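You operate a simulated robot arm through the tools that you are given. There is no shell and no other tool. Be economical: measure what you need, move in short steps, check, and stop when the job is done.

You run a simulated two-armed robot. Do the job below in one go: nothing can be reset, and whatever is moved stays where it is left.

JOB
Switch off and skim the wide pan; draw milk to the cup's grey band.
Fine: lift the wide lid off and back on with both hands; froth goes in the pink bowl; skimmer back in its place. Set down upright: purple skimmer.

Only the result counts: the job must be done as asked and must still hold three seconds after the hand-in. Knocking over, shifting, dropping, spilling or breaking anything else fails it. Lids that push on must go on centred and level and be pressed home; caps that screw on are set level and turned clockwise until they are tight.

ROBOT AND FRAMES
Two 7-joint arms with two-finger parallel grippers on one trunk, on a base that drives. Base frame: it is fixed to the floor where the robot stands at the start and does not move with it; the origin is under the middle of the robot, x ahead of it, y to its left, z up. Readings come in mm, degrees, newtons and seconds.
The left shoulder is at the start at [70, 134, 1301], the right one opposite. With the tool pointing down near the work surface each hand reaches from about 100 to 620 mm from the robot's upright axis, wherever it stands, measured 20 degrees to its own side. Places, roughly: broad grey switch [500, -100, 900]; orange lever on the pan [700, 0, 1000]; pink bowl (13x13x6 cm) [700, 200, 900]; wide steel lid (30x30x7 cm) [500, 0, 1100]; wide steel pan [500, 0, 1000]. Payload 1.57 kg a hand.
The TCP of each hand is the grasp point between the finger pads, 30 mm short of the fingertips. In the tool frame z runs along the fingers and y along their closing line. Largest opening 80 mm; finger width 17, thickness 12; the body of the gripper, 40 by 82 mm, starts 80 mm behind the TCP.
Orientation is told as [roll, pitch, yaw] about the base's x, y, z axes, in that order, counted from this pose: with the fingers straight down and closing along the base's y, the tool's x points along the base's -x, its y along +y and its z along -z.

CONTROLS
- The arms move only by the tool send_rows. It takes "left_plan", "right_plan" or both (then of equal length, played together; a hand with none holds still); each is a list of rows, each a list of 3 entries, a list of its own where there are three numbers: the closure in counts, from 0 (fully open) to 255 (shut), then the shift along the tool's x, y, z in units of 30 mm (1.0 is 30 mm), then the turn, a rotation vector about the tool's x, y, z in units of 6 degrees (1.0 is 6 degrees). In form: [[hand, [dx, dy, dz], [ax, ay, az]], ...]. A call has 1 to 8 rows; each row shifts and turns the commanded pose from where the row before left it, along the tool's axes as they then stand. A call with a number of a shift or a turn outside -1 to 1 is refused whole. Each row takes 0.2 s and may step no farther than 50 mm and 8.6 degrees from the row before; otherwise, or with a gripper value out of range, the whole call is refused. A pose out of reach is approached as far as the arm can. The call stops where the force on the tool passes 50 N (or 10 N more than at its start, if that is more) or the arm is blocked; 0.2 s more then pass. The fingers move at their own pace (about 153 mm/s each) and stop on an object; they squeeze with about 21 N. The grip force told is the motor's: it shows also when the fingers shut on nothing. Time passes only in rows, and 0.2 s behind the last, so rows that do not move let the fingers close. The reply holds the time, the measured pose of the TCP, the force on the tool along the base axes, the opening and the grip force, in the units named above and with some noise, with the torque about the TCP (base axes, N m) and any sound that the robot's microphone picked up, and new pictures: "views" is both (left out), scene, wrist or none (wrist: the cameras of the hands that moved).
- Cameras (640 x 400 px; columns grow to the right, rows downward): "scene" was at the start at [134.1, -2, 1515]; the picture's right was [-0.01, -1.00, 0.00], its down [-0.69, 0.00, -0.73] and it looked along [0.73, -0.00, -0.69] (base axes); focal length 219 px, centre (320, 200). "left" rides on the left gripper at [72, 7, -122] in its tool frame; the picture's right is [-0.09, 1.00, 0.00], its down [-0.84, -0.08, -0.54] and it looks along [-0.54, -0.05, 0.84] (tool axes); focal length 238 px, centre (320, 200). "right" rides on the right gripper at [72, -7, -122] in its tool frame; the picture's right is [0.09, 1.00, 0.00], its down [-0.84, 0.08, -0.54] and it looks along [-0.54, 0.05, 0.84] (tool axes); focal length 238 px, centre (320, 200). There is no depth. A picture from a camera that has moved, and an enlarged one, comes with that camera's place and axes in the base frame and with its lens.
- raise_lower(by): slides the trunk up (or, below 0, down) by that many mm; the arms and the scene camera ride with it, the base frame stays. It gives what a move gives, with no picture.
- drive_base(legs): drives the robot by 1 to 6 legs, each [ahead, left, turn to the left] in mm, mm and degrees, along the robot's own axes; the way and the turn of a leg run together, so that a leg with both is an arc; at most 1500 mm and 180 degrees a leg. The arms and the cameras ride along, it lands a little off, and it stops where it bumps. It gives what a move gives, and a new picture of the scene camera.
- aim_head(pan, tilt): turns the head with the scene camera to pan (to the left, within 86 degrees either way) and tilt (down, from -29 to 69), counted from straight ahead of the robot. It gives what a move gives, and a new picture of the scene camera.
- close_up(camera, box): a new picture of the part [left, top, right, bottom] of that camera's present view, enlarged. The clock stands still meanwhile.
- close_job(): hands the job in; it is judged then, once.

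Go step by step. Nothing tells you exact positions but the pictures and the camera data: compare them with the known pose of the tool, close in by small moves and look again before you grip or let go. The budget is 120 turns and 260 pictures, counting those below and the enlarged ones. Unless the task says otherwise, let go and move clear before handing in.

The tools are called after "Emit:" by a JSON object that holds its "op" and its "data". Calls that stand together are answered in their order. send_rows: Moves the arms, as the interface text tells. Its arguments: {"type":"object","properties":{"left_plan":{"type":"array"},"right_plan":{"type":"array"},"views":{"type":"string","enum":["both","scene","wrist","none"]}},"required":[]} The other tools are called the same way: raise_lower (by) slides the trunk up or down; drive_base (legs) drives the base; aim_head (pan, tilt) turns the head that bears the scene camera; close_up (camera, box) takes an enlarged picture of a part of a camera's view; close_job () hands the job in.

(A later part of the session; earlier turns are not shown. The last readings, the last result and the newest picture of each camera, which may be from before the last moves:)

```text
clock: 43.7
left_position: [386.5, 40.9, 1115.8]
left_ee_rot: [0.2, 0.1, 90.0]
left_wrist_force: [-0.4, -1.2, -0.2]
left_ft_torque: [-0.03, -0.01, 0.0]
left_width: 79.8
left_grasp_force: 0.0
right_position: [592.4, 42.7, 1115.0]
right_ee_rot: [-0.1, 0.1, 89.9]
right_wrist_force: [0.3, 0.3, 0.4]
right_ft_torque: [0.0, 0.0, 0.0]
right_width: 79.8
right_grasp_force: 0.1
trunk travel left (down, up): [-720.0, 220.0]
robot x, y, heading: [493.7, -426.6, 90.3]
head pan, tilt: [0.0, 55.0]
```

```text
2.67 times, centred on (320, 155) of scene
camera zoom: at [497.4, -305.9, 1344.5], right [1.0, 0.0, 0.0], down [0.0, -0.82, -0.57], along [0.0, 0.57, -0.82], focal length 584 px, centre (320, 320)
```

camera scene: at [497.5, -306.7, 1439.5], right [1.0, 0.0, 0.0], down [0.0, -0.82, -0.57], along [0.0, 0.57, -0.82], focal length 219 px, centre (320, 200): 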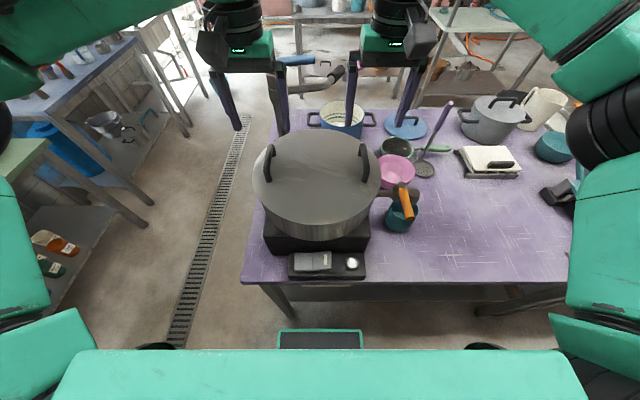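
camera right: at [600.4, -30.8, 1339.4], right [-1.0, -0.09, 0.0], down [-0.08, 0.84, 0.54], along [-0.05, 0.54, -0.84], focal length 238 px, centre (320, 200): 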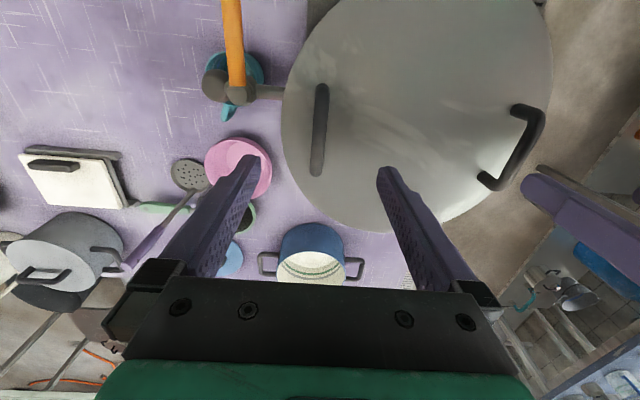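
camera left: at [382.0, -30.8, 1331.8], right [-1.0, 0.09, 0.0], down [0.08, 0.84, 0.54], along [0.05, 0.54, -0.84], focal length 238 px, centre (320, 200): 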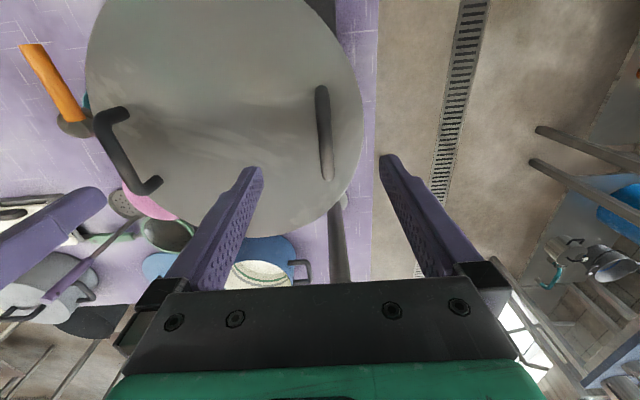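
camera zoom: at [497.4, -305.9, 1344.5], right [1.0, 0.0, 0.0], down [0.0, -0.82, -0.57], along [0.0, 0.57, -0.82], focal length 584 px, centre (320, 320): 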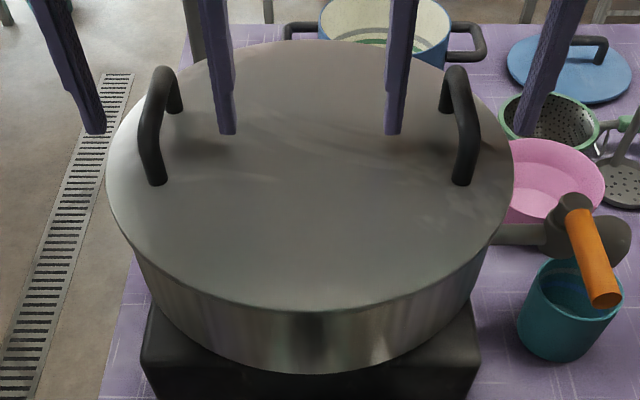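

Aligned. I go down 20 mm with both arms, watching the force.

Emit:
{"op": "send_rows", "data": {"left_plan": [[0, [0, 0.05, 0.33], [0, 0, 0]], [0, [0, 0, 0.33], [0, 0, 0]], [0, [0, 0, 0], [0, 0, 0]]], "right_plan": [[0, [0.03, -0.05, 0.33], [0, 0, 0]], [0, [0, 0, 0.33], [0, 0, 0]], [0, [0, 0, 0], [0, 0, 0]]], "views": "scene"}}

Emit:
{"op": "close_up", "data": {"camera": "scene", "box": [230, 80, 400, 180]}}

```text
clock: 44.5
left_position: [383.1, 39.1, 1100.1]
left_ee_rot: [0.0, -0.6, 90.0]
left_wrist_force: [0.1, 9.6, 30.5]
left_ft_torque: [0.08, 0.53, -0.34]
left_width: 79.4
left_grasp_force: 0.2
right_position: [596.0, 39.3, 1100.3]
right_ee_rot: [0.2, -0.5, 90.2]
right_wrist_force: [0.5, 10.5, 39.9]
right_ft_torque: [0.17, -1.67, 0.67]
right_width: 79.8
right_grasp_force: 0.1
trunk travel left (down, up): [-720.0, 220.0]
robot x, y, heading: [496.5, -427.4, 90.0]
head pan, tilt: [0.0, 55.0]
camera scene: at [497.4, -309.9, 1346.0], right [1.0, 0.0, 0.0], down [0.0, -0.82, -0.58], along [0.0, 0.58, -0.82], focal length 219 px, centre (320, 200)
```

scene: 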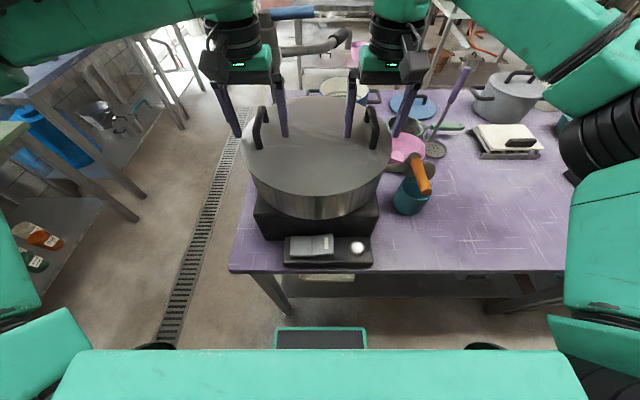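

```text
3.76 times, centred on (315, 130) of scene
camera zoom: at [497.4, -309.9, 1346.0], right [1.0, 0.0, 0.0], down [0.0, -0.82, -0.58], along [0.0, 0.58, -0.82], focal length 824 px, centre (339, 464)
```

zoom: 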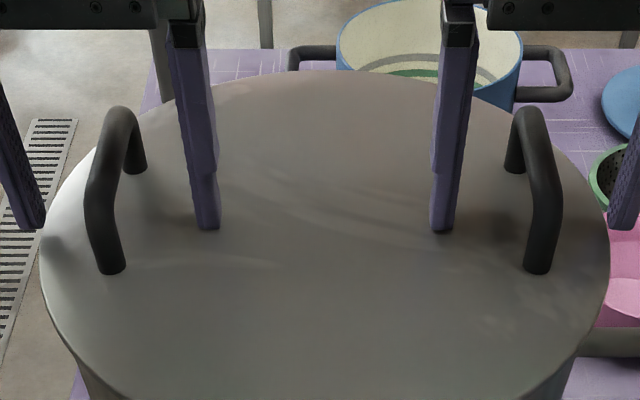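

The fingertips just touched the lid (top ≈1070). I back up 9 mm and close both hands on the handles.

Emit:
{"op": "send_rows", "data": {"left_plan": [[0, [0, 0, -0.3], [0, 0, 0]], [120, [0, 0, 0], [0, 0, 0]], [200, [0, 0, 0], [0, 0, 0]], [255, [0, 0, 0], [0, 0, 0]], [255, [0, 0, 0], [0, 0, 0]]], "right_plan": [[0, [0, 0, -0.3], [0, 0, 0]], [120, [0, 0, 0], [0, 0, 0]], [200, [0, 0, 0], [0, 0, 0]], [255, [0, 0, 0], [0, 0, 0]], [255, [0, 0, 0], [0, 0, 0]]], "views": "scene"}}

Emit:
{"op": "close_up", "data": {"camera": "scene", "box": [230, 80, 400, 180]}}

```text
clock: 45.7
left_position: [385.3, 42.6, 1104.4]
left_ee_rot: [0.0, 0.3, 89.9]
left_wrist_force: [3.6, -0.7, -0.2]
left_ft_torque: [-0.09, 0.01, 0.01]
left_width: 13.9
left_grasp_force: 20.8
right_position: [594.4, 42.6, 1103.5]
right_ee_rot: [0.0, 0.1, 90.1]
right_wrist_force: [-4.1, 0.9, -0.1]
right_ft_torque: [0.05, -0.1, -0.05]
right_width: 13.8
right_grasp_force: 20.7
trunk travel left (down, up): [-720.0, 220.0]
robot x, y, heading: [496.4, -426.3, 90.0]
head pan, tilt: [0.0, 55.0]
camera scene: at [497.6, -305.1, 1344.3], right [1.0, 0.0, 0.0], down [0.0, -0.82, -0.57], along [0.0, 0.57, -0.82], focal length 219 px, centre (320, 200)
```

scene: 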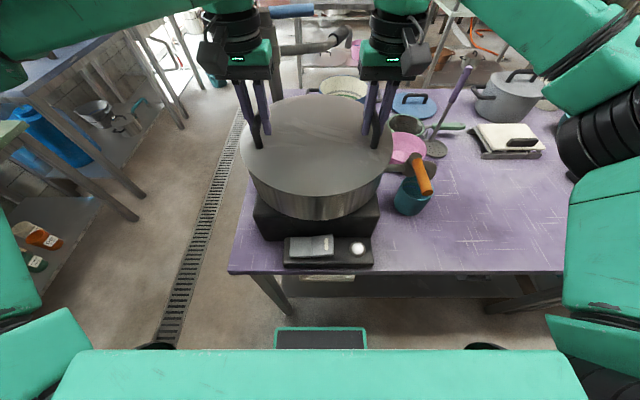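

```text
3.76 times, centred on (315, 130) of scene
camera zoom: at [497.6, -305.1, 1344.3], right [1.0, 0.0, 0.0], down [0.0, -0.82, -0.57], along [0.0, 0.57, -0.82], focal length 824 px, centre (339, 464)
```

zoom: 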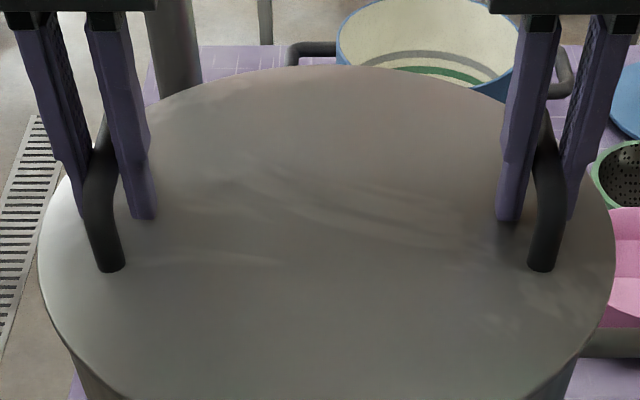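

Both handles are held (width 13.9). I lift with the trunk 40 mm and check.

Emit:
{"op": "raise_lower", "data": {"by": 40}}

Emit:
{"op": "close_up", "data": {"camera": "scene", "box": [200, 60, 440, 240]}}

```text
clock: 46.5
left_position: [384.8, 43.2, 1143.5]
left_ee_rot: [0.1, 0.2, 90.0]
left_wrist_force: [7.2, -1.0, -2.4]
left_ft_torque: [-0.09, 0.0, -0.02]
left_width: 13.7
left_grasp_force: 21.1
right_position: [594.4, 43.9, 1143.8]
right_ee_rot: [0.0, -0.1, 90.1]
right_wrist_force: [-7.3, 0.1, -1.9]
right_ft_torque: [0.07, -0.01, -0.01]
right_width: 13.9
right_grasp_force: 21.2
trunk travel left (down, up): [-760.0, 180.0]
robot x, y, heading: [496.7, -429.6, 90.2]
head pan, tilt: [0.0, 55.0]
```

```text
2.22 times, centred on (320, 150) of scene
camera zoom: at [497.4, -304.3, 1384.3], right [1.0, 0.0, 0.0], down [0.0, -0.82, -0.57], along [0.0, 0.57, -0.82], focal length 487 px, centre (320, 311)
```

zoom: 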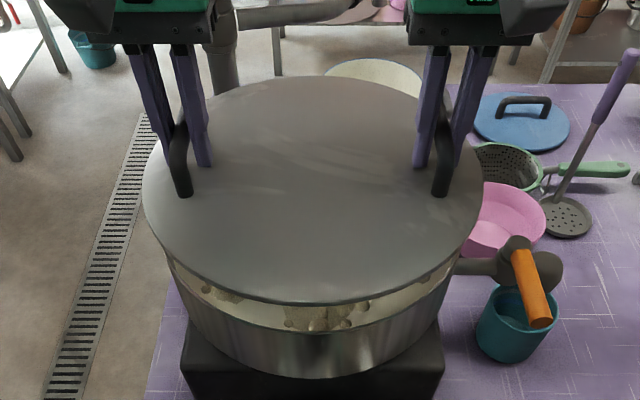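

The lid is light and comes off cleanly. I raise it clear of tap and skimmer, then carry it along the table by driving, to the free patch around (960,22).

Emit:
{"op": "raise_lower", "data": {"by": 130}}

Emit:
{"op": "drive_base", "data": {"legs": [[-21, 0, 0], [0, -470, 0]]}}

Emit:
{"op": "close_up", "data": {"camera": "scene", "box": [0, 60, 200, 260]}}

Emit:
{"op": "close_up", "data": {"camera": "right", "box": [0, 0, 640, 400]}}

Emit:
{"op": "close_up", "data": {"camera": "left", "box": [0, 0, 640, 400]}}

```text
clock: 48.1
left_position: [385.3, 42.0, 1273.8]
left_ee_rot: [0.0, 0.2, 90.0]
left_wrist_force: [9.4, -0.7, -3.5]
left_ft_torque: [-0.07, 0.0, 0.01]
left_width: 13.5
left_grasp_force: 20.7
right_position: [594.3, 42.5, 1273.3]
right_ee_rot: [0.0, 0.0, 90.2]
right_wrist_force: [-10.3, 1.0, -3.6]
right_ft_torque: [0.03, -0.05, -0.01]
right_width: 13.4
right_grasp_force: 21.3
trunk travel left (down, up): [-890.0, 50.0]
robot x, y, heading: [497.8, -425.4, 90.0]
head pan, tilt: [0.0, 55.0]
```

```text
clock: 51.3
left_position: [844.3, 21.8, 1273.9]
left_ee_rot: [-0.1, 0.2, 90.1]
left_wrist_force: [14.7, 0.0, -2.6]
left_ft_torque: [0.09, 0.01, 0.0]
left_width: 13.6
left_grasp_force: 21.2
right_position: [1054.0, 23.5, 1272.9]
right_ee_rot: [-0.1, 0.0, 90.3]
right_wrist_force: [-14.3, 0.7, -2.9]
right_ft_torque: [-0.1, -0.03, -0.06]
right_width: 13.9
right_grasp_force: 21.2
trunk travel left (down, up): [-890.0, 50.0]
robot x, y, heading: [961.6, -446.7, 90.4]
head pan, tilt: [0.0, 55.0]
camera scene: at [958.2, -324.7, 1514.3], right [1.0, 0.01, 0.0], down [0.01, -0.82, -0.57], along [0.0, 0.57, -0.82], focal length 219 px, centre (320, 200)
```

scene: 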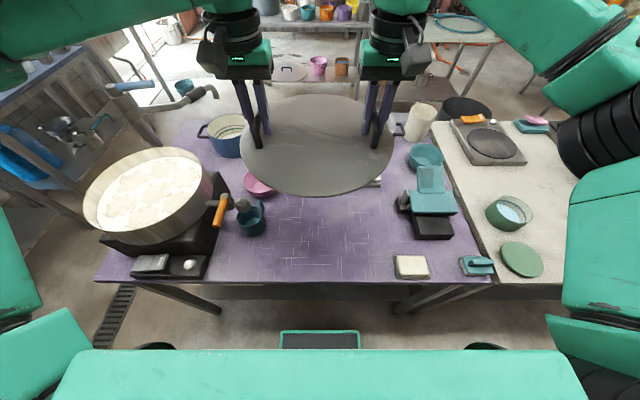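

```text
2.00 times, centred on (100, 160) of scene
camera zoom: at [958.2, -324.7, 1514.3], right [1.0, 0.01, 0.0], down [0.01, -0.82, -0.57], along [0.0, 0.57, -0.82], focal length 438 px, centre (760, 280)
```

zoom: 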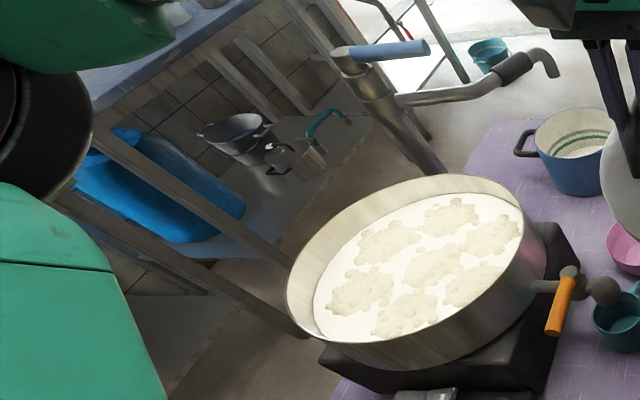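

```text
1.00 times, centred on (320, 200) of right (not enlarged: the box is as wide or as high as the picture)
camera zoom: at [1061.6, -48.8, 1396.1], right [-1.0, -0.1, 0.0], down [-0.08, 0.84, 0.54], along [-0.05, 0.54, -0.84], focal length 238 px, centre (320, 200)
```

zoom: 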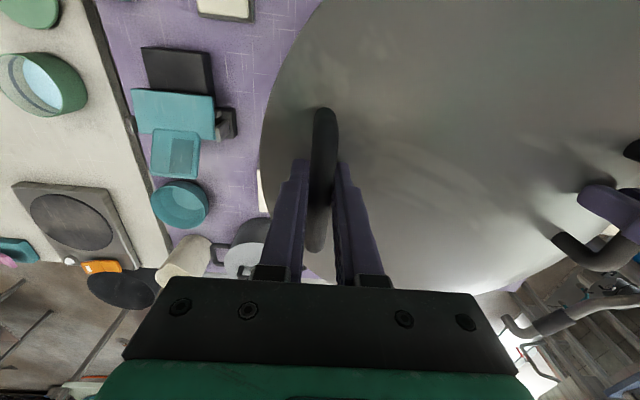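

```text
1.00 times, centred on (320, 200) of left (not enlarged: the box is as wide or as high as the picture)
camera zoom: at [837.4, -48.8, 1396.5], right [-1.0, 0.09, 0.0], down [0.07, 0.84, 0.54], along [0.05, 0.54, -0.84], focal length 238 px, centre (320, 200)
```

zoom: 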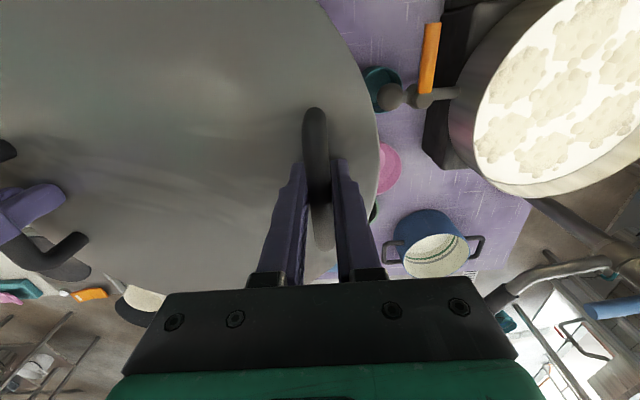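

The lid is over the free patch. To keep my elbows away from the pan I lower it with the arms rather than the trunk, in synchronous small steps.

Emit:
{"op": "send_rows", "data": {"left_plan": [[255, [0, 0, 0.7], [0, 0, 0]], [255, [0, 0, 0.7], [0, 0, 0]], [255, [0, 0, 0.7], [0, 0, 0]], [255, [0, 0, 0.7], [0, 0, 0]]], "right_plan": [[255, [0, 0, 0.7], [0, 0, 0]], [255, [0, 0, 0.7], [0, 0, 0]], [255, [0, 0, 0.7], [0, 0, 0]], [255, [0, 0, 0.7], [0, 0, 0]]], "views": "scene"}}

```text
clock: 52.3
left_position: [845.8, 23.3, 1187.9]
left_ee_rot: [0.0, 0.2, 90.4]
left_wrist_force: [-2.7, -0.8, -2.9]
left_ft_torque: [-0.11, -0.03, -0.1]
left_width: 13.5
left_grasp_force: 20.8
right_position: [1056.2, 22.9, 1187.8]
right_ee_rot: [0.0, -0.1, 90.3]
right_wrist_force: [3.8, 1.2, -2.8]
right_ft_torque: [0.09, 0.03, -0.11]
right_width: 13.9
right_grasp_force: 21.3
trunk travel left (down, up): [-890.0, 50.0]
robot x, y, heading: [959.2, -447.1, 90.3]
head pan, tilt: [0.0, 55.0]
camera scene: at [961.2, -323.5, 1514.3], right [1.0, 0.01, 0.0], down [0.0, -0.82, -0.57], along [0.0, 0.57, -0.82], focal length 219 px, centre (320, 200)
```

scene: 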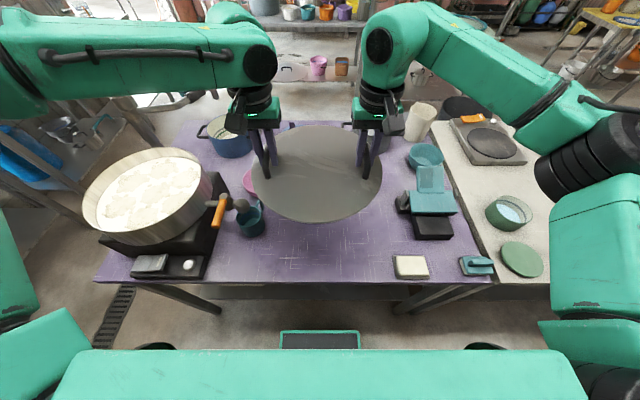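

Emit:
{"op": "send_rows", "data": {"left_plan": [[255, [0, 0, 0.7], [0, 0, 0]], [255, [0, 0, 0.7], [0, 0, 0]], [255, [0, 0, 0.7], [0, 0, 0]], [255, [0, 0, 0.7], [0, 0, 0]], [255, [0, 0, 0.7], [0, 0, 0]], [255, [0, 0, 0.7], [0, 0, 0]], [255, [0, 0, 0.7], [0, 0, 0]], [255, [0, 0, 0.7], [0, 0, 0]]], "right_plan": [[255, [0, 0, 0.7], [0, 0, 0]], [255, [0, 0, 0.7], [0, 0, 0]], [255, [0, 0, 0.7], [0, 0, 0]], [255, [0, 0, 0.7], [0, 0, 0]], [255, [0, 0, 0.7], [0, 0, 0]], [255, [0, 0, 0.7], [0, 0, 0]], [255, [0, 0, 0.7], [0, 0, 0]], [255, [0, 0, 0.7], [0, 0, 0]]], "views": "scene"}}

```text
clock: 54.1
left_position: [835.8, 8.7, 1031.7]
left_ee_rot: [-0.7, -0.1, 89.9]
left_wrist_force: [42.6, 6.6, -4.5]
left_ft_torque: [0.09, 0.09, 0.44]
left_width: 18.6
left_grasp_force: 21.4
left hand out of reach, approached as far as the arm can: row 6, 7, 8
right_position: [1049.5, 21.7, 1020.6]
right_ee_rot: [0.8, 0.0, 90.7]
right_wrist_force: [-43.2, -6.7, 0.3]
right_ft_torque: [-0.12, -0.1, 0.45]
right_width: 19.7
right_grasp_force: 20.8
trunk travel left (down, up): [-890.0, 50.0]
robot x, y, heading: [960.0, -447.4, 90.2]
head pan, tilt: [0.0, 55.0]
camera scene: at [960.4, -324.0, 1514.3], right [1.0, 0.01, 0.0], down [0.0, -0.82, -0.57], along [0.0, 0.57, -0.82], focal length 219 px, centre (320, 200)
```

scene: 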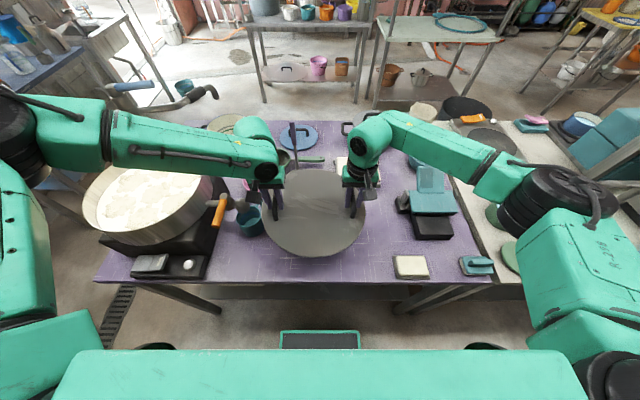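

The left arm hits a joint limit down there, so I go back up 84 mm to a comfortable arm pose, then finish the descent with the trunk (elbows stay well above the pan).

Emit:
{"op": "send_rows", "data": {"left_plan": [[255, [0, 0, -0.7], [0, 0, 0]], [255, [0, 0, -0.7], [0, 0, 0]], [255, [0, 0, -0.7], [0, 0, 0]], [255, [0, 0, -0.7], [0, 0, 0]], [255, [0, 0, 0], [0, 0, 0]]], "right_plan": [[255, [0, 0, -0.7], [0, 0, 0]], [255, [0, 0, -0.7], [0, 0, 0]], [255, [0, 0, -0.7], [0, 0, 0]], [255, [0, 0, -0.7], [0, 0, 0]], [255, [0, 0, 0], [0, 0, 0]]], "views": "scene"}}

Emit:
{"op": "close_up", "data": {"camera": "scene", "box": [220, 110, 420, 280]}}

```text
clock: 55.3
left_position: [833.4, 11.3, 1117.2]
left_ee_rot: [-0.6, -0.1, 90.2]
left_wrist_force: [41.8, 5.6, -4.5]
left_ft_torque: [-0.22, 0.09, 0.4]
left_width: 20.1
left_grasp_force: 21.2
right_position: [1051.4, 24.2, 1105.2]
right_ee_rot: [0.6, 0.1, 90.6]
right_wrist_force: [-43.0, -6.5, 0.2]
right_ft_torque: [0.26, -0.16, 0.45]
right_width: 25.0
right_grasp_force: 21.3
trunk travel left (down, up): [-890.0, 50.0]
robot x, y, heading: [960.2, -445.6, 90.2]
head pan, tilt: [0.0, 55.0]
camera scene: at [960.6, -324.4, 1514.3], right [1.0, 0.01, 0.0], down [0.0, -0.82, -0.57], along [0.0, 0.57, -0.82], focal length 219 px, centre (320, 200)
```

scene: 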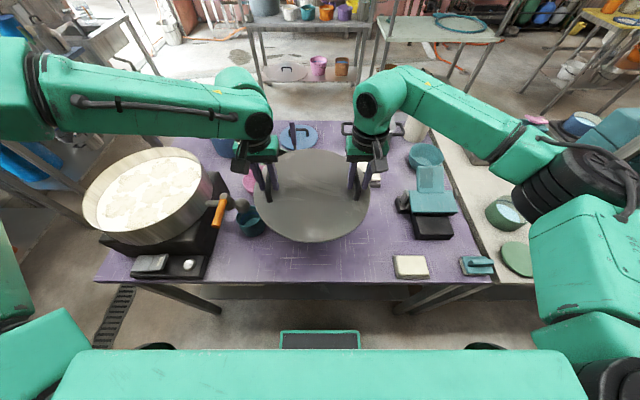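

```text
2.35 times, centred on (320, 195) of scene
camera zoom: at [960.6, -324.4, 1514.3], right [1.0, 0.01, 0.0], down [0.0, -0.82, -0.57], along [0.0, 0.57, -0.82], focal length 515 px, centre (320, 212)
```

zoom: 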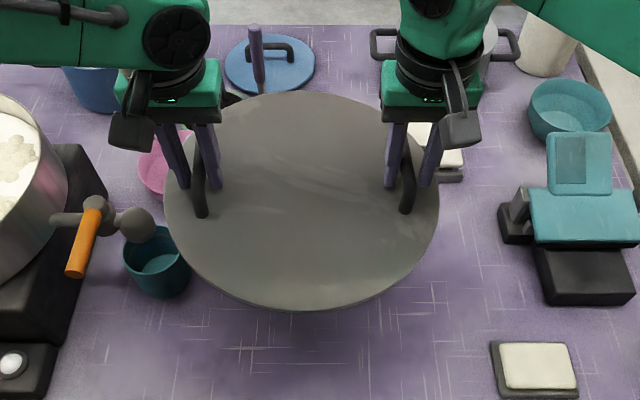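

The hands are pulling apart after the left one saturated; I bring the left hand back in line (x +9, y +12, z −12).

Emit:
{"op": "send_rows", "data": {"left_plan": [[255, [-0.2, -0.15, 0.2], [0, 0, 0]], [255, [-0.2, -0.15, 0.2], [0, 0, 0]], [255, [0, 0, 0], [0, 0, 0]]], "views": "none"}}

Emit:
{"op": "close_up", "data": {"camera": "right", "box": [200, 80, 480, 280]}}

Emit:
{"op": "close_up", "data": {"camera": "left", "box": [200, 80, 480, 280]}}

```text
clock: 56.1
left_position: [842.5, 21.4, 1103.7]
left_ee_rot: [-0.6, -0.1, 90.2]
left_wrist_force: [38.6, 1.4, -2.1]
left_ft_torque: [-0.1, 0.01, 0.09]
left_width: 13.9
left_grasp_force: 20.9
right_position: [1052.3, 23.6, 1105.0]
right_ee_rot: [0.4, 0.1, 90.5]
right_wrist_force: [-39.5, -0.8, -3.3]
right_ft_torque: [0.08, -0.13, -0.1]
right_width: 13.9
right_grasp_force: 21.0
trunk travel left (down, up): [-890.0, 50.0]
robot x, y, heading: [958.2, -445.3, 90.1]
head pan, tilt: [0.0, 55.0]
```

```text
2.00 times, centred on (340, 180) of right
camera zoom: at [1061.4, -48.2, 1228.0], right [-0.99, -0.1, 0.01], down [-0.08, 0.84, 0.54], along [-0.06, 0.54, -0.84], focal length 477 px, centre (280, 240)
```

zoom: 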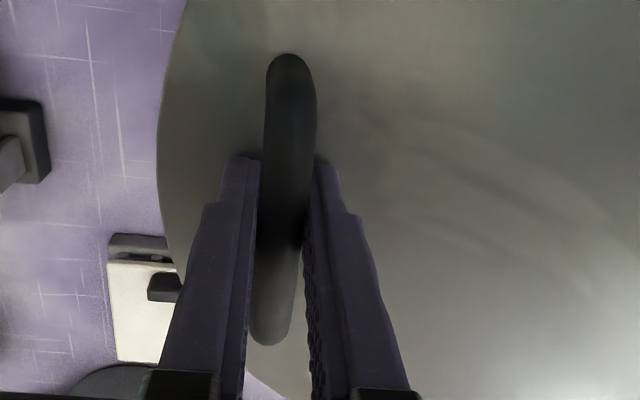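

```text
2.00 times, centred on (340, 180) of left
camera zoom: at [834.7, -50.1, 1226.3], right [-1.0, 0.09, -0.01], down [0.07, 0.84, 0.54], along [0.06, 0.54, -0.84], focal length 477 px, centre (280, 240)
```

zoom: 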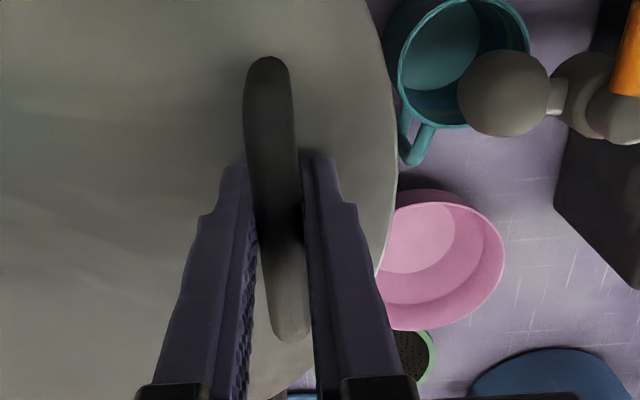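

Emit:
{"op": "send_rows", "data": {"left_plan": [[255, [0, -0.15, 0], [0, 0, 0]], [255, [0, -0.15, 0], [0, 0, 0]], [255, [0, 0, 0], [0, 0, 0]]], "views": "none"}}

Emit:
{"op": "raise_lower", "data": {"by": -140}}

Emit:
{"op": "close_up", "data": {"camera": "scene", "box": [180, 60, 460, 240]}}

```text
clock: 56.9
left_position: [846.7, 19.8, 1104.2]
left_ee_rot: [0.2, 0.3, 90.4]
left_wrist_force: [2.0, 2.0, -3.4]
left_ft_torque: [0.53, -0.05, 0.12]
left_width: 13.5
left_grasp_force: 20.6
right_position: [1058.4, 24.6, 1104.2]
right_ee_rot: [-0.1, 0.1, 90.2]
right_wrist_force: [-3.0, -2.1, -3.2]
right_ft_torque: [-0.58, -0.01, 0.33]
right_width: 13.8
right_grasp_force: 21.1
trunk travel left (down, up): [-890.0, 50.0]
robot x, y, heading: [958.3, -444.7, 90.3]
head pan, tilt: [0.0, 55.0]
```

```text
clock: 58.5
left_position: [846.8, 19.5, 963.5]
left_ee_rot: [0.4, 0.3, 90.4]
left_wrist_force: [-32.9, 1.1, -3.2]
left_ft_torque: [0.27, -0.06, 0.16]
left_width: 13.7
left_grasp_force: 20.9
right_position: [1056.1, 24.4, 964.8]
right_ee_rot: [-0.2, 0.1, 90.1]
right_wrist_force: [32.4, -1.4, -2.6]
right_ft_torque: [-0.32, 0.08, 0.23]
right_width: 13.8
right_grasp_force: 20.9
trunk travel left (down, up): [-750.0, 190.0]
robot x, y, heading: [961.8, -444.7, 90.2]
head pan, tilt: [0.0, 55.0]
```

```text
2.22 times, centred on (320, 150) of scene
camera zoom: at [960.7, -324.7, 1374.4], right [1.0, 0.01, 0.0], down [0.0, -0.82, -0.57], along [0.0, 0.57, -0.82], focal length 487 px, centre (320, 311)
```

zoom: 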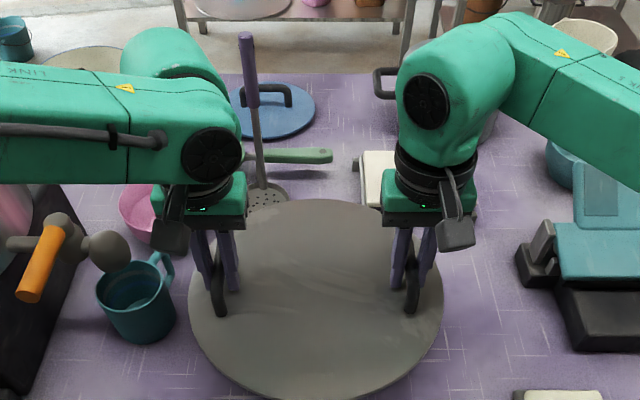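

Clear all round. I lower the last bit in 6 mm steps until contact.

Emit:
{"op": "send_rows", "data": {"left_plan": [[255, [0, 0.08, 0.2], [0, 0, 0]], [255, [0, 0.08, 0.2], [0, 0, 0]], [255, [0, 0, 0.2], [0, 0, 0]], [255, [0, 0, 0.2], [0, 0, 0]], [255, [0, 0, 0], [0, 0, 0]]], "right_plan": [[255, [0, 0, 0.2], [0, 0, 0]], [255, [0, 0, 0.2], [0, 0, 0]], [255, [0, 0, 0.2], [0, 0, 0]], [255, [0, 0, 0.2], [0, 0, 0]], [255, [0, 0, 0], [0, 0, 0]]], "views": "none"}}

Emit:
{"op": "close_up", "data": {"camera": "scene", "box": [180, 60, 460, 240]}}

```text
clock: 59.7
left_position: [843.6, 20.1, 940.1]
left_ee_rot: [0.1, 0.3, 90.2]
left_wrist_force: [-8.9, 1.5, -2.3]
left_ft_torque: [-0.53, 0.01, 0.13]
left_width: 13.7
left_grasp_force: 20.8
right_position: [1053.6, 23.5, 940.0]
right_ee_rot: [0.1, 0.0, 90.4]
right_wrist_force: [9.0, -1.6, -2.6]
right_ft_torque: [0.5, 0.04, 0.17]
right_width: 14.0
right_grasp_force: 21.2
trunk travel left (down, up): [-750.0, 190.0]
robot x, y, heading: [956.1, -449.5, 90.3]
head pan, tilt: [0.0, 55.0]
```

```text
2.22 times, centred on (320, 150) of scene
camera zoom: at [960.7, -324.8, 1374.3], right [1.0, 0.01, 0.0], down [0.0, -0.82, -0.57], along [0.0, 0.57, -0.82], focal length 487 px, centre (320, 311)
```

zoom: 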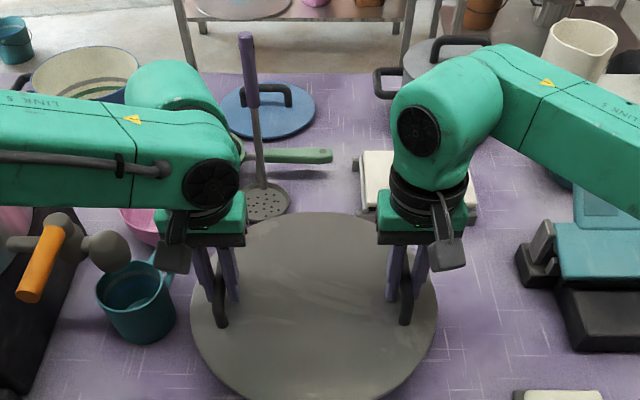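

Emit:
{"op": "send_rows", "data": {"left_plan": [[255, [0, 0, 0.15], [0, 0, 0]], [255, [0, 0, 0.15], [0, 0, 0]], [255, [0, 0, 0.15], [0, 0, 0]], [255, [0, 0, 0.15], [0, 0, 0]], [255, [0, 0, 0], [0, 0, 0]]], "right_plan": [[255, [0, 0, 0.15], [0, 0, 0]], [255, [0, 0, 0.15], [0, 0, 0]], [255, [0, 0, 0.15], [0, 0, 0]], [255, [0, 0, 0.15], [0, 0, 0]], [255, [0, 0, 0], [0, 0, 0]]], "views": "none"}}

```text
clock: 60.9
left_position: [843.8, 18.8, 923.6]
left_ee_rot: [-0.2, -0.1, 90.1]
left_wrist_force: [15.3, 3.7, -2.8]
left_ft_torque: [-0.07, 0.02, 0.32]
left_width: 13.6
left_grasp_force: 21.2
right_position: [1053.8, 23.5, 923.2]
right_ee_rot: [0.3, 0.0, 90.5]
right_wrist_force: [-13.9, -3.8, -2.0]
right_ft_torque: [0.04, 0.0, 0.31]
right_width: 13.6
right_grasp_force: 21.4
trunk travel left (down, up): [-750.0, 190.0]
robot x, y, heading: [960.1, -448.0, 90.5]
head pan, tilt: [0.0, 55.0]
```

Emit:
{"op": "send_rows", "data": {"left_plan": [[255, [-0.05, 0, 0.15], [0, 0, 0]], [255, [-0.05, 0, 0.15], [0, 0, 0]], [255, [0, 0, 0.15], [0, 0, 0]], [255, [0, 0, 0.15], [0, 0, 0]], [255, [0, 0, 0], [0, 0, 0]]], "right_plan": [[255, [0, 0, 0.15], [0, 0, 0]], [255, [0, 0, 0.15], [0, 0, 0]], [255, [0, 0, 0.15], [0, 0, 0]], [255, [0, 0, 0.15], [0, 0, 0]], [255, [0, 0, 0], [0, 0, 0]]], "views": "none"}}

Emit:
{"op": "close_up", "data": {"camera": "scene", "box": [180, 60, 460, 240]}}

```text
clock: 62.1
left_position: [837.7, 16.3, 910.2]
left_ee_rot: [-0.5, -0.3, 90.1]
left_wrist_force: [42.2, 4.1, -3.5]
left_ft_torque: [-0.19, 0.05, 0.35]
left_width: 15.9
left_grasp_force: 20.8
left hand out of reach, approached as far as the arm can: row 1, 3
right_position: [1052.4, 23.3, 905.5]
right_ee_rot: [0.4, 0.1, 90.6]
right_wrist_force: [-42.6, -5.7, -1.9]
right_ft_torque: [0.12, -0.1, 0.36]
right_width: 16.8
right_grasp_force: 21.3
trunk travel left (down, up): [-750.0, 190.0]
robot x, y, heading: [957.4, -446.3, 90.5]
head pan, tilt: [0.0, 55.0]
```

```text
2.22 times, centred on (320, 150) of scene
camera zoom: at [960.7, -324.6, 1374.3], right [1.0, 0.01, 0.0], down [0.0, -0.82, -0.57], along [0.0, 0.57, -0.82], focal length 487 px, centre (320, 311)
```

zoom: 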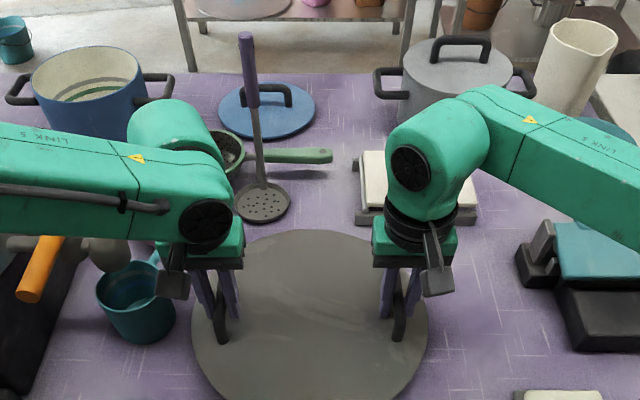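

Still hanging just above the table and the left arm is at its limit again; I raise both arms slightly, realign, and use the trunk for the last millimetres.

Emit:
{"op": "send_rows", "data": {"left_plan": [[255, [-0.07, -0.1, -0.4], [0, 0, 0]], [255, [-0.07, -0.1, -0.3], [0, 0, 0]], [255, [0, 0, 0], [0, 0, 0]]], "right_plan": [[255, [0, 0, -0.45], [0, 0, 0]], [255, [0, 0, -0.4], [0, 0, 0]], [255, [0, 0, 0], [0, 0, 0]]], "views": "none"}}

Emit:
{"op": "raise_lower", "data": {"by": -20}}

```text
clock: 62.9
left_position: [844.0, 21.0, 928.4]
left_ee_rot: [-0.4, -0.1, 90.3]
left_wrist_force: [32.1, 0.5, -0.8]
left_ft_torque: [0.37, 0.03, 0.0]
left_width: 13.6
left_grasp_force: 20.9
right_position: [1053.6, 23.4, 930.7]
right_ee_rot: [0.2, 0.0, 90.4]
right_wrist_force: [-32.2, -0.5, -3.1]
right_ft_torque: [-0.45, -0.18, -0.01]
right_width: 13.8
right_grasp_force: 21.3
trunk travel left (down, up): [-750.0, 190.0]
robot x, y, heading: [960.8, -447.2, 90.1]
head pan, tilt: [0.0, 55.0]
```

```text
clock: 63.6
left_position: [843.5, 23.1, 910.6]
left_ee_rot: [-0.3, 0.0, 90.2]
left_wrist_force: [31.4, 0.3, -2.3]
left_ft_torque: [0.19, 0.02, 0.08]
left_width: 13.5
left_grasp_force: 21.0
right_position: [1054.4, 24.4, 909.9]
right_ee_rot: [0.3, 0.0, 90.4]
right_wrist_force: [-32.1, 0.3, -3.6]
right_ft_torque: [-0.2, -0.12, 0.02]
right_width: 14.0
right_grasp_force: 20.8
trunk travel left (down, up): [-730.0, 210.0]
robot x, y, heading: [960.0, -446.3, 90.3]
head pan, tilt: [0.0, 55.0]
```

Emit:
{"op": "send_rows", "data": {"left_plan": [[255, [0, -0.15, 0], [0, 0, 0]], [255, [0, 0, 0], [0, 0, 0]]], "views": "none"}}

Emit:
{"op": "raise_lower", "data": {"by": -6}}

Emit:
{"op": "close_up", "data": {"camera": "scene", "box": [240, 130, 400, 240]}}

```text
clock: 64.2
left_position: [845.4, 19.9, 910.2]
left_ee_rot: [-0.2, -0.1, 90.4]
left_wrist_force: [22.4, 3.4, -1.8]
left_ft_torque: [0.03, 0.05, 0.29]
left_width: 13.7
left_grasp_force: 20.9
right_position: [1053.7, 25.7, 910.0]
right_ee_rot: [0.0, 0.0, 90.3]
right_wrist_force: [-23.2, -4.8, -1.8]
right_ft_torque: [-0.01, -0.03, 0.35]
right_width: 13.8
right_grasp_force: 20.8
trunk travel left (down, up): [-730.0, 210.0]
robot x, y, heading: [961.6, -447.5, 90.1]
head pan, tilt: [0.0, 55.0]
```

```text
clock: 64.8
left_position: [846.2, 18.4, 904.3]
left_ee_rot: [-0.3, 0.0, 90.2]
left_wrist_force: [22.0, 3.6, -1.9]
left_ft_torque: [0.27, -0.01, 0.26]
left_width: 13.7
left_grasp_force: 20.9
right_position: [1055.5, 23.6, 904.7]
right_ee_rot: [0.1, 0.0, 90.2]
right_wrist_force: [-20.0, -3.0, -3.7]
right_ft_torque: [-0.3, -0.12, 0.33]
right_width: 13.9
right_grasp_force: 21.1
trunk travel left (down, up): [-724.0, 216.0]
robot x, y, heading: [960.0, -444.3, 90.0]
head pan, tilt: [0.0, 55.0]
```

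```text
3.64 times, centred on (320, 185) of scene
camera zoom: at [960.7, -324.7, 1348.3], right [1.0, 0.01, 0.0], down [0.0, -0.82, -0.57], along [0.0, 0.57, -0.82], focal length 796 px, centre (320, 254)
```

zoom: 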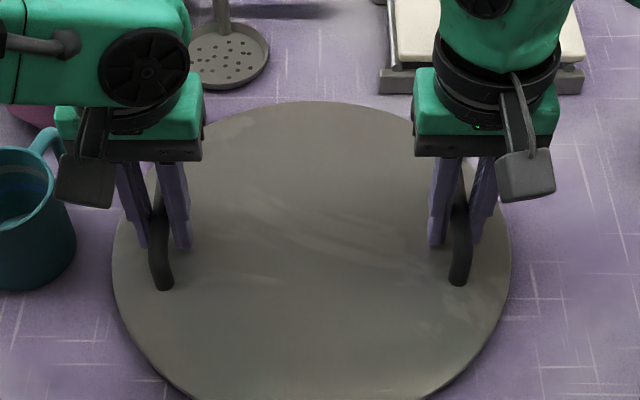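

Emit:
{"op": "raise_lower", "data": {"by": -4}}

Emit:
{"op": "raise_lower", "data": {"by": -4}}

```text
clock: 65.3
left_position: [846.8, 18.5, 902.7]
left_ee_rot: [-0.2, -0.4, 90.2]
left_wrist_force: [18.6, 5.4, 13.7]
left_ft_torque: [0.09, -0.02, 0.23]
left_width: 13.9
left_grasp_force: 20.9
right_position: [1056.0, 24.4, 901.4]
right_ee_rot: [0.1, -0.1, 90.3]
right_wrist_force: [-17.0, -2.2, 0.4]
right_ft_torque: [-0.22, -0.04, 0.18]
right_width: 13.9
right_grasp_force: 20.6
trunk travel left (down, up): [-720.0, 220.0]
robot x, y, heading: [959.7, -446.1, 90.2]
head pan, tilt: [0.0, 55.0]
```

```text
clock: 65.8
left_position: [846.4, 16.5, 899.8]
left_ee_rot: [-0.1, -0.4, 90.2]
left_wrist_force: [15.6, 3.4, 19.0]
left_ft_torque: [0.25, 0.23, 0.17]
left_width: 13.7
left_grasp_force: 20.9
right_position: [1055.8, 23.5, 899.0]
right_ee_rot: [0.0, -0.4, 90.3]
right_wrist_force: [-13.4, 3.2, 13.8]
right_ft_torque: [0.1, -0.09, 0.12]
right_width: 13.7
right_grasp_force: 20.9
trunk travel left (down, up): [-716.0, 224.0]
robot x, y, heading: [957.7, -446.5, 90.4]
head pan, tilt: [0.0, 55.0]
```

The lid rests on the table. I open both hands and raise the trunk.

Emit:
{"op": "send_rows", "data": {"left_plan": [[150, [0, 0, 0], [0, 0, 0]], [0, [0, 0, 0], [0, 0, 0]], [0, [0, 0, 0], [0, 0, 0]]], "right_plan": [[150, [0, 0, 0], [0, 0, 0]], [0, [0, 0, 0], [0, 0, 0]], [0, [0, 0, 0], [0, 0, 0]]], "views": "none"}}

Emit:
{"op": "raise_lower", "data": {"by": 220}}

Emit:
{"op": "drive_base", "data": {"legs": [[-60, 0, 0]]}}

Emit:
{"op": "close_up", "data": {"camera": "left", "box": [200, 0, 640, 300]}}

```text
clock: 66.6
left_position: [847.2, 13.2, 898.6]
left_ee_rot: [-0.1, -0.2, 90.1]
left_wrist_force: [7.3, -3.9, 23.3]
left_ft_torque: [-0.17, 0.68, -0.07]
left_width: 73.7
left_grasp_force: 0.1
right_position: [1054.4, 18.7, 898.9]
right_ee_rot: [0.2, -0.3, 90.4]
right_wrist_force: [-6.2, -2.0, 12.0]
right_ft_torque: [-0.14, -0.29, -0.08]
right_width: 74.5
right_grasp_force: 0.0
trunk travel left (down, up): [-716.0, 224.0]
robot x, y, heading: [958.1, -442.5, 90.4]
head pan, tilt: [0.0, 55.0]
```

```text
clock: 68.9
left_position: [845.7, 19.6, 1117.2]
left_ee_rot: [0.0, 0.2, 90.1]
left_wrist_force: [1.1, 0.6, -0.2]
left_ft_torque: [0.0, 0.03, -0.01]
left_width: 80.2
left_grasp_force: 0.0
right_position: [1055.9, 25.4, 1115.8]
right_ee_rot: [0.1, 0.1, 90.3]
right_wrist_force: [0.0, 0.3, -0.6]
right_ft_torque: [0.03, 0.0, 0.0]
right_width: 79.9
right_grasp_force: 0.0
trunk travel left (down, up): [-936.0, 4.0]
robot x, y, heading: [960.5, -449.2, 90.3]
head pan, tilt: [0.0, 55.0]
```

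```text
clock: 69.9
left_position: [846.0, -32.8, 1111.8]
left_ee_rot: [0.0, 0.7, 90.2]
left_wrist_force: [0.3, 0.7, -0.1]
left_ft_torque: [-0.06, 0.01, 0.02]
left_width: 80.0
left_grasp_force: 0.0
right_position: [1057.1, -28.0, 1112.8]
right_ee_rot: [0.0, 0.5, 90.2]
right_wrist_force: [-0.1, 1.9, -1.0]
right_ft_torque: [-0.07, 0.0, -0.01]
right_width: 80.0
right_grasp_force: 0.1
trunk travel left (down, up): [-936.0, 4.0]
robot x, y, heading: [961.6, -507.8, 90.0]
head pan, tilt: [0.0, 55.0]
camera scene: at [961.0, -372.9, 1559.2], right [1.0, 0.0, 0.0], down [0.0, -0.82, -0.57], along [0.0, 0.57, -0.82], focal length 219 px, centre (320, 200)
```

scene: 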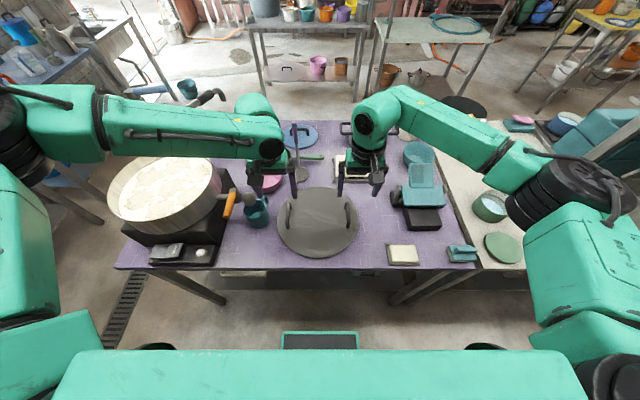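

```text
1.33 times, centred on (420, 150) of left
camera zoom: at [839.0, -102.3, 1234.8], right [-1.0, 0.09, 0.0], down [0.07, 0.84, 0.53], along [0.05, 0.53, -0.85], focal length 318 px, centre (187, 267)
```

zoom: 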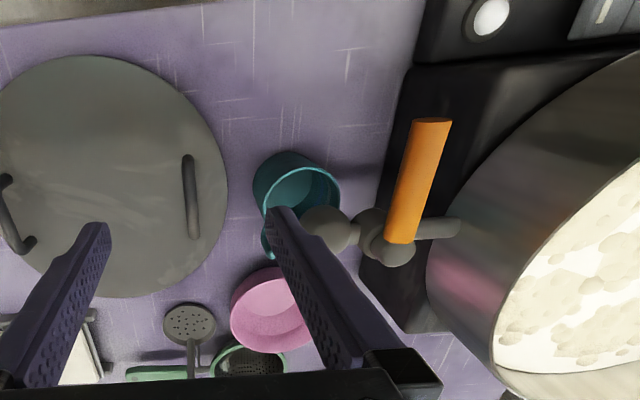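

The lid is parked and stable. Next the skimmer: I'll take it with the right hand tilted outward for reach, and stow the left arm back.

Emit:
{"op": "send_rows", "data": {"left_plan": [[0, [0.6, 0.5, -0.4], [0, 0, 0]], [0, [0.6, 0.5, -0.4], [0, 0, 0]], [0, [0.6, 0.5, -0.4], [0, 0, 0]], [0, [0.6, 0.5, -0.4], [0, 0, 0]], [0, [0.6, 0.5, -0.4], [0, 0, 0]], [0, [0.6, 0.5, -0.4], [0, 0, 0]], [0, [0.6, 0.5, -0.4], [0, 0, 0]], [0, [0.6, 0.5, -0.4], [0, 0, 0]]], "right_plan": [[0, [0, 0, 0], [0, -1, 0]], [0, [0, 0, 0], [0, -1, 0]], [0, [0, 0, 0], [0, -1, 0]], [0, [0, 0, 0], [0, -1, 0]], [0, [0, 0, 0], [0, -1, 0]], [0, [0, 0, 0], [0, -1, 0]], [0, [0, 0, 0], [0, -1, 0]], [0, [0, 0, 0], [0, -1, 0]]], "views": "scene"}}

```text
clock: 71.7
left_position: [728.2, -189.3, 1212.9]
left_ee_rot: [0.1, -0.1, 90.2]
left_wrist_force: [-0.4, 0.0, 0.5]
left_ft_torque: [0.04, 0.0, 0.03]
left_width: 80.1
left_grasp_force: 0.1
right_position: [1060.5, -37.7, 1118.0]
right_ee_rot: [0.5, -48.3, 89.9]
right_wrist_force: [0.1, 0.6, 0.4]
right_ft_torque: [0.02, 0.02, 0.0]
right_width: 79.7
right_grasp_force: 0.0
trunk travel left (down, up): [-936.0, 4.0]
robot x, y, heading: [959.2, -506.3, 90.2]
head pan, tilt: [0.0, 55.0]
camera scene: at [965.8, -389.3, 1560.7], right [1.0, 0.0, 0.0], down [0.0, -0.82, -0.58], along [0.0, 0.58, -0.82], focal length 219 px, centre (320, 200)
```

scene: 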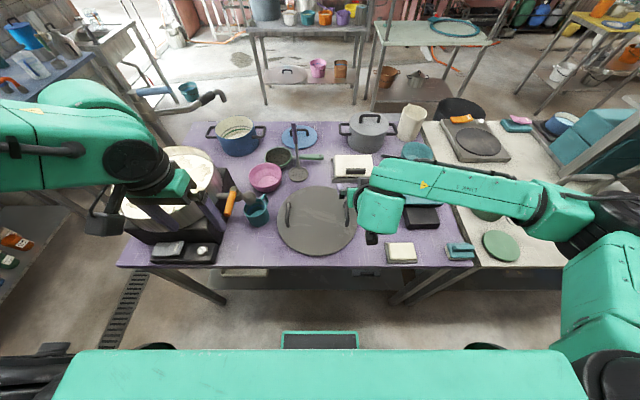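

Emit:
{"op": "send_rows", "data": {"right_plan": [[0, [0, 0, 0], [0, -1, 0]], [0, [0, 0, 0], [0, -1, 0]], [0, [0, 0, 0], [0, -1, 0]], [0, [0, 0, 0], [0, -1, 0]], [0, [0, 0, 0], [0, 0, 0]]], "views": "none"}}

Emit:
{"op": "drive_base", "data": {"legs": [[0, 200, 0], [90, 0, 0]]}}

Emit:
{"op": "close_up", "data": {"camera": "scene", "box": [250, 60, 450, 220]}}

Emit:
{"op": "close_up", "data": {"camera": "right", "box": [0, 0, 640, 400]}}

```text
clock: 72.9
left_position: [726.7, -187.6, 1213.2]
left_ee_rot: [0.0, 0.0, 90.3]
left_wrist_force: [0.3, 0.1, 0.3]
left_ft_torque: [0.01, 0.02, 0.06]
left_width: 79.9
left_grasp_force: 0.0
right_position: [1057.5, -36.6, 1117.0]
right_ee_rot: [0.1, -72.2, 90.0]
right_wrist_force: [0.2, 0.2, -0.1]
right_ft_torque: [0.0, -0.01, 0.0]
right_width: 80.2
right_grasp_force: 0.0
trunk travel left (down, up): [-936.0, 4.0]
robot x, y, heading: [958.9, -506.6, 90.3]
head pan, tilt: [0.0, 55.0]
```

```text
clock: 75.2
left_position: [522.6, -108.6, 1215.2]
left_ee_rot: [0.1, -0.3, 90.4]
left_wrist_force: [0.6, -0.7, -0.2]
left_ft_torque: [0.06, 0.07, 0.0]
left_width: 80.0
left_grasp_force: 0.0
right_position: [853.3, 44.5, 1119.2]
right_ee_rot: [0.2, -72.3, 90.3]
right_wrist_force: [-0.5, -0.5, 0.1]
right_ft_torque: [-0.01, 0.02, 0.01]
right_width: 80.0
right_grasp_force: 0.0
trunk travel left (down, up): [-936.0, 4.0]
robot x, y, heading: [760.8, -418.2, 90.6]
head pan, tilt: [0.0, 55.0]
camera scene: at [758.8, -308.5, 1561.3], right [1.0, 0.01, 0.0], down [0.01, -0.82, -0.58], along [-0.01, 0.58, -0.82], focal length 219 px, centre (320, 200)
```

scene: 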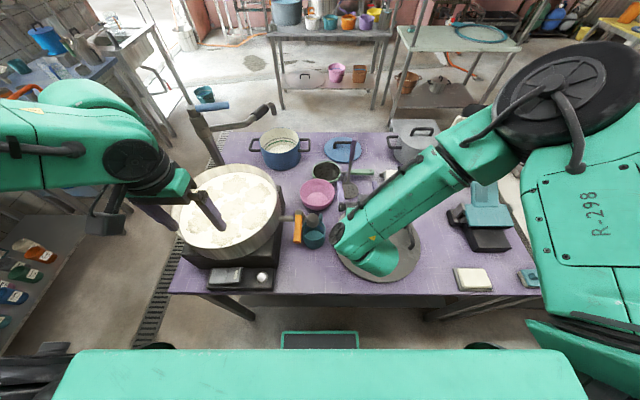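

```text
2.50 times, centred on (350, 140) of scene
camera zoom: at [758.8, -308.5, 1561.3], right [1.0, 0.01, 0.0], down [0.01, -0.82, -0.58], along [-0.01, 0.58, -0.82], focal length 548 px, centre (245, 350)
```

zoom: 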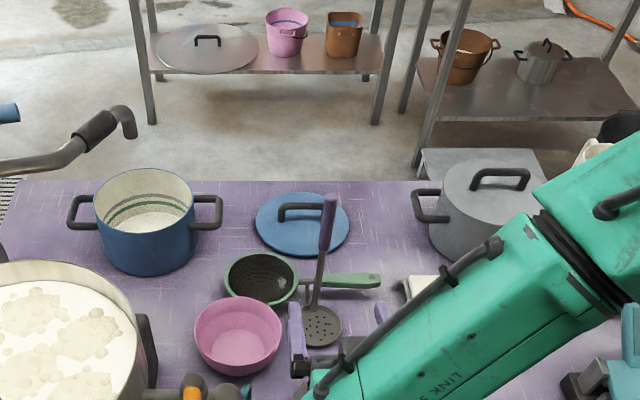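

```text
1.00 times, centred on (320, 200) of right (not enlarged: the box is as wide or as high as the picture)
camera zoom: at [860.8, -93.6, 1088.6], right [-1.0, -0.04, -0.09], down [-0.07, -0.26, 0.96], along [-0.06, 0.96, 0.26], focal length 238 px, centre (320, 200)
```

zoom: 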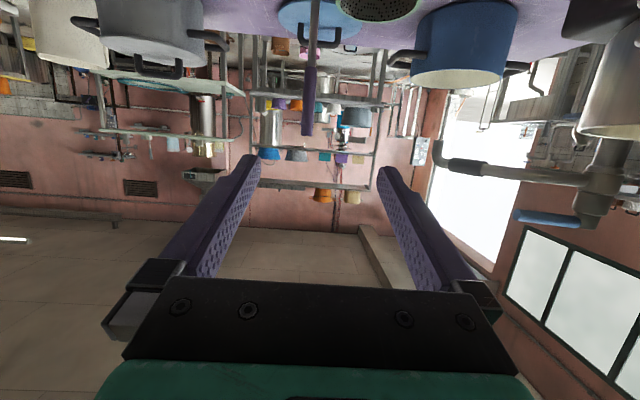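

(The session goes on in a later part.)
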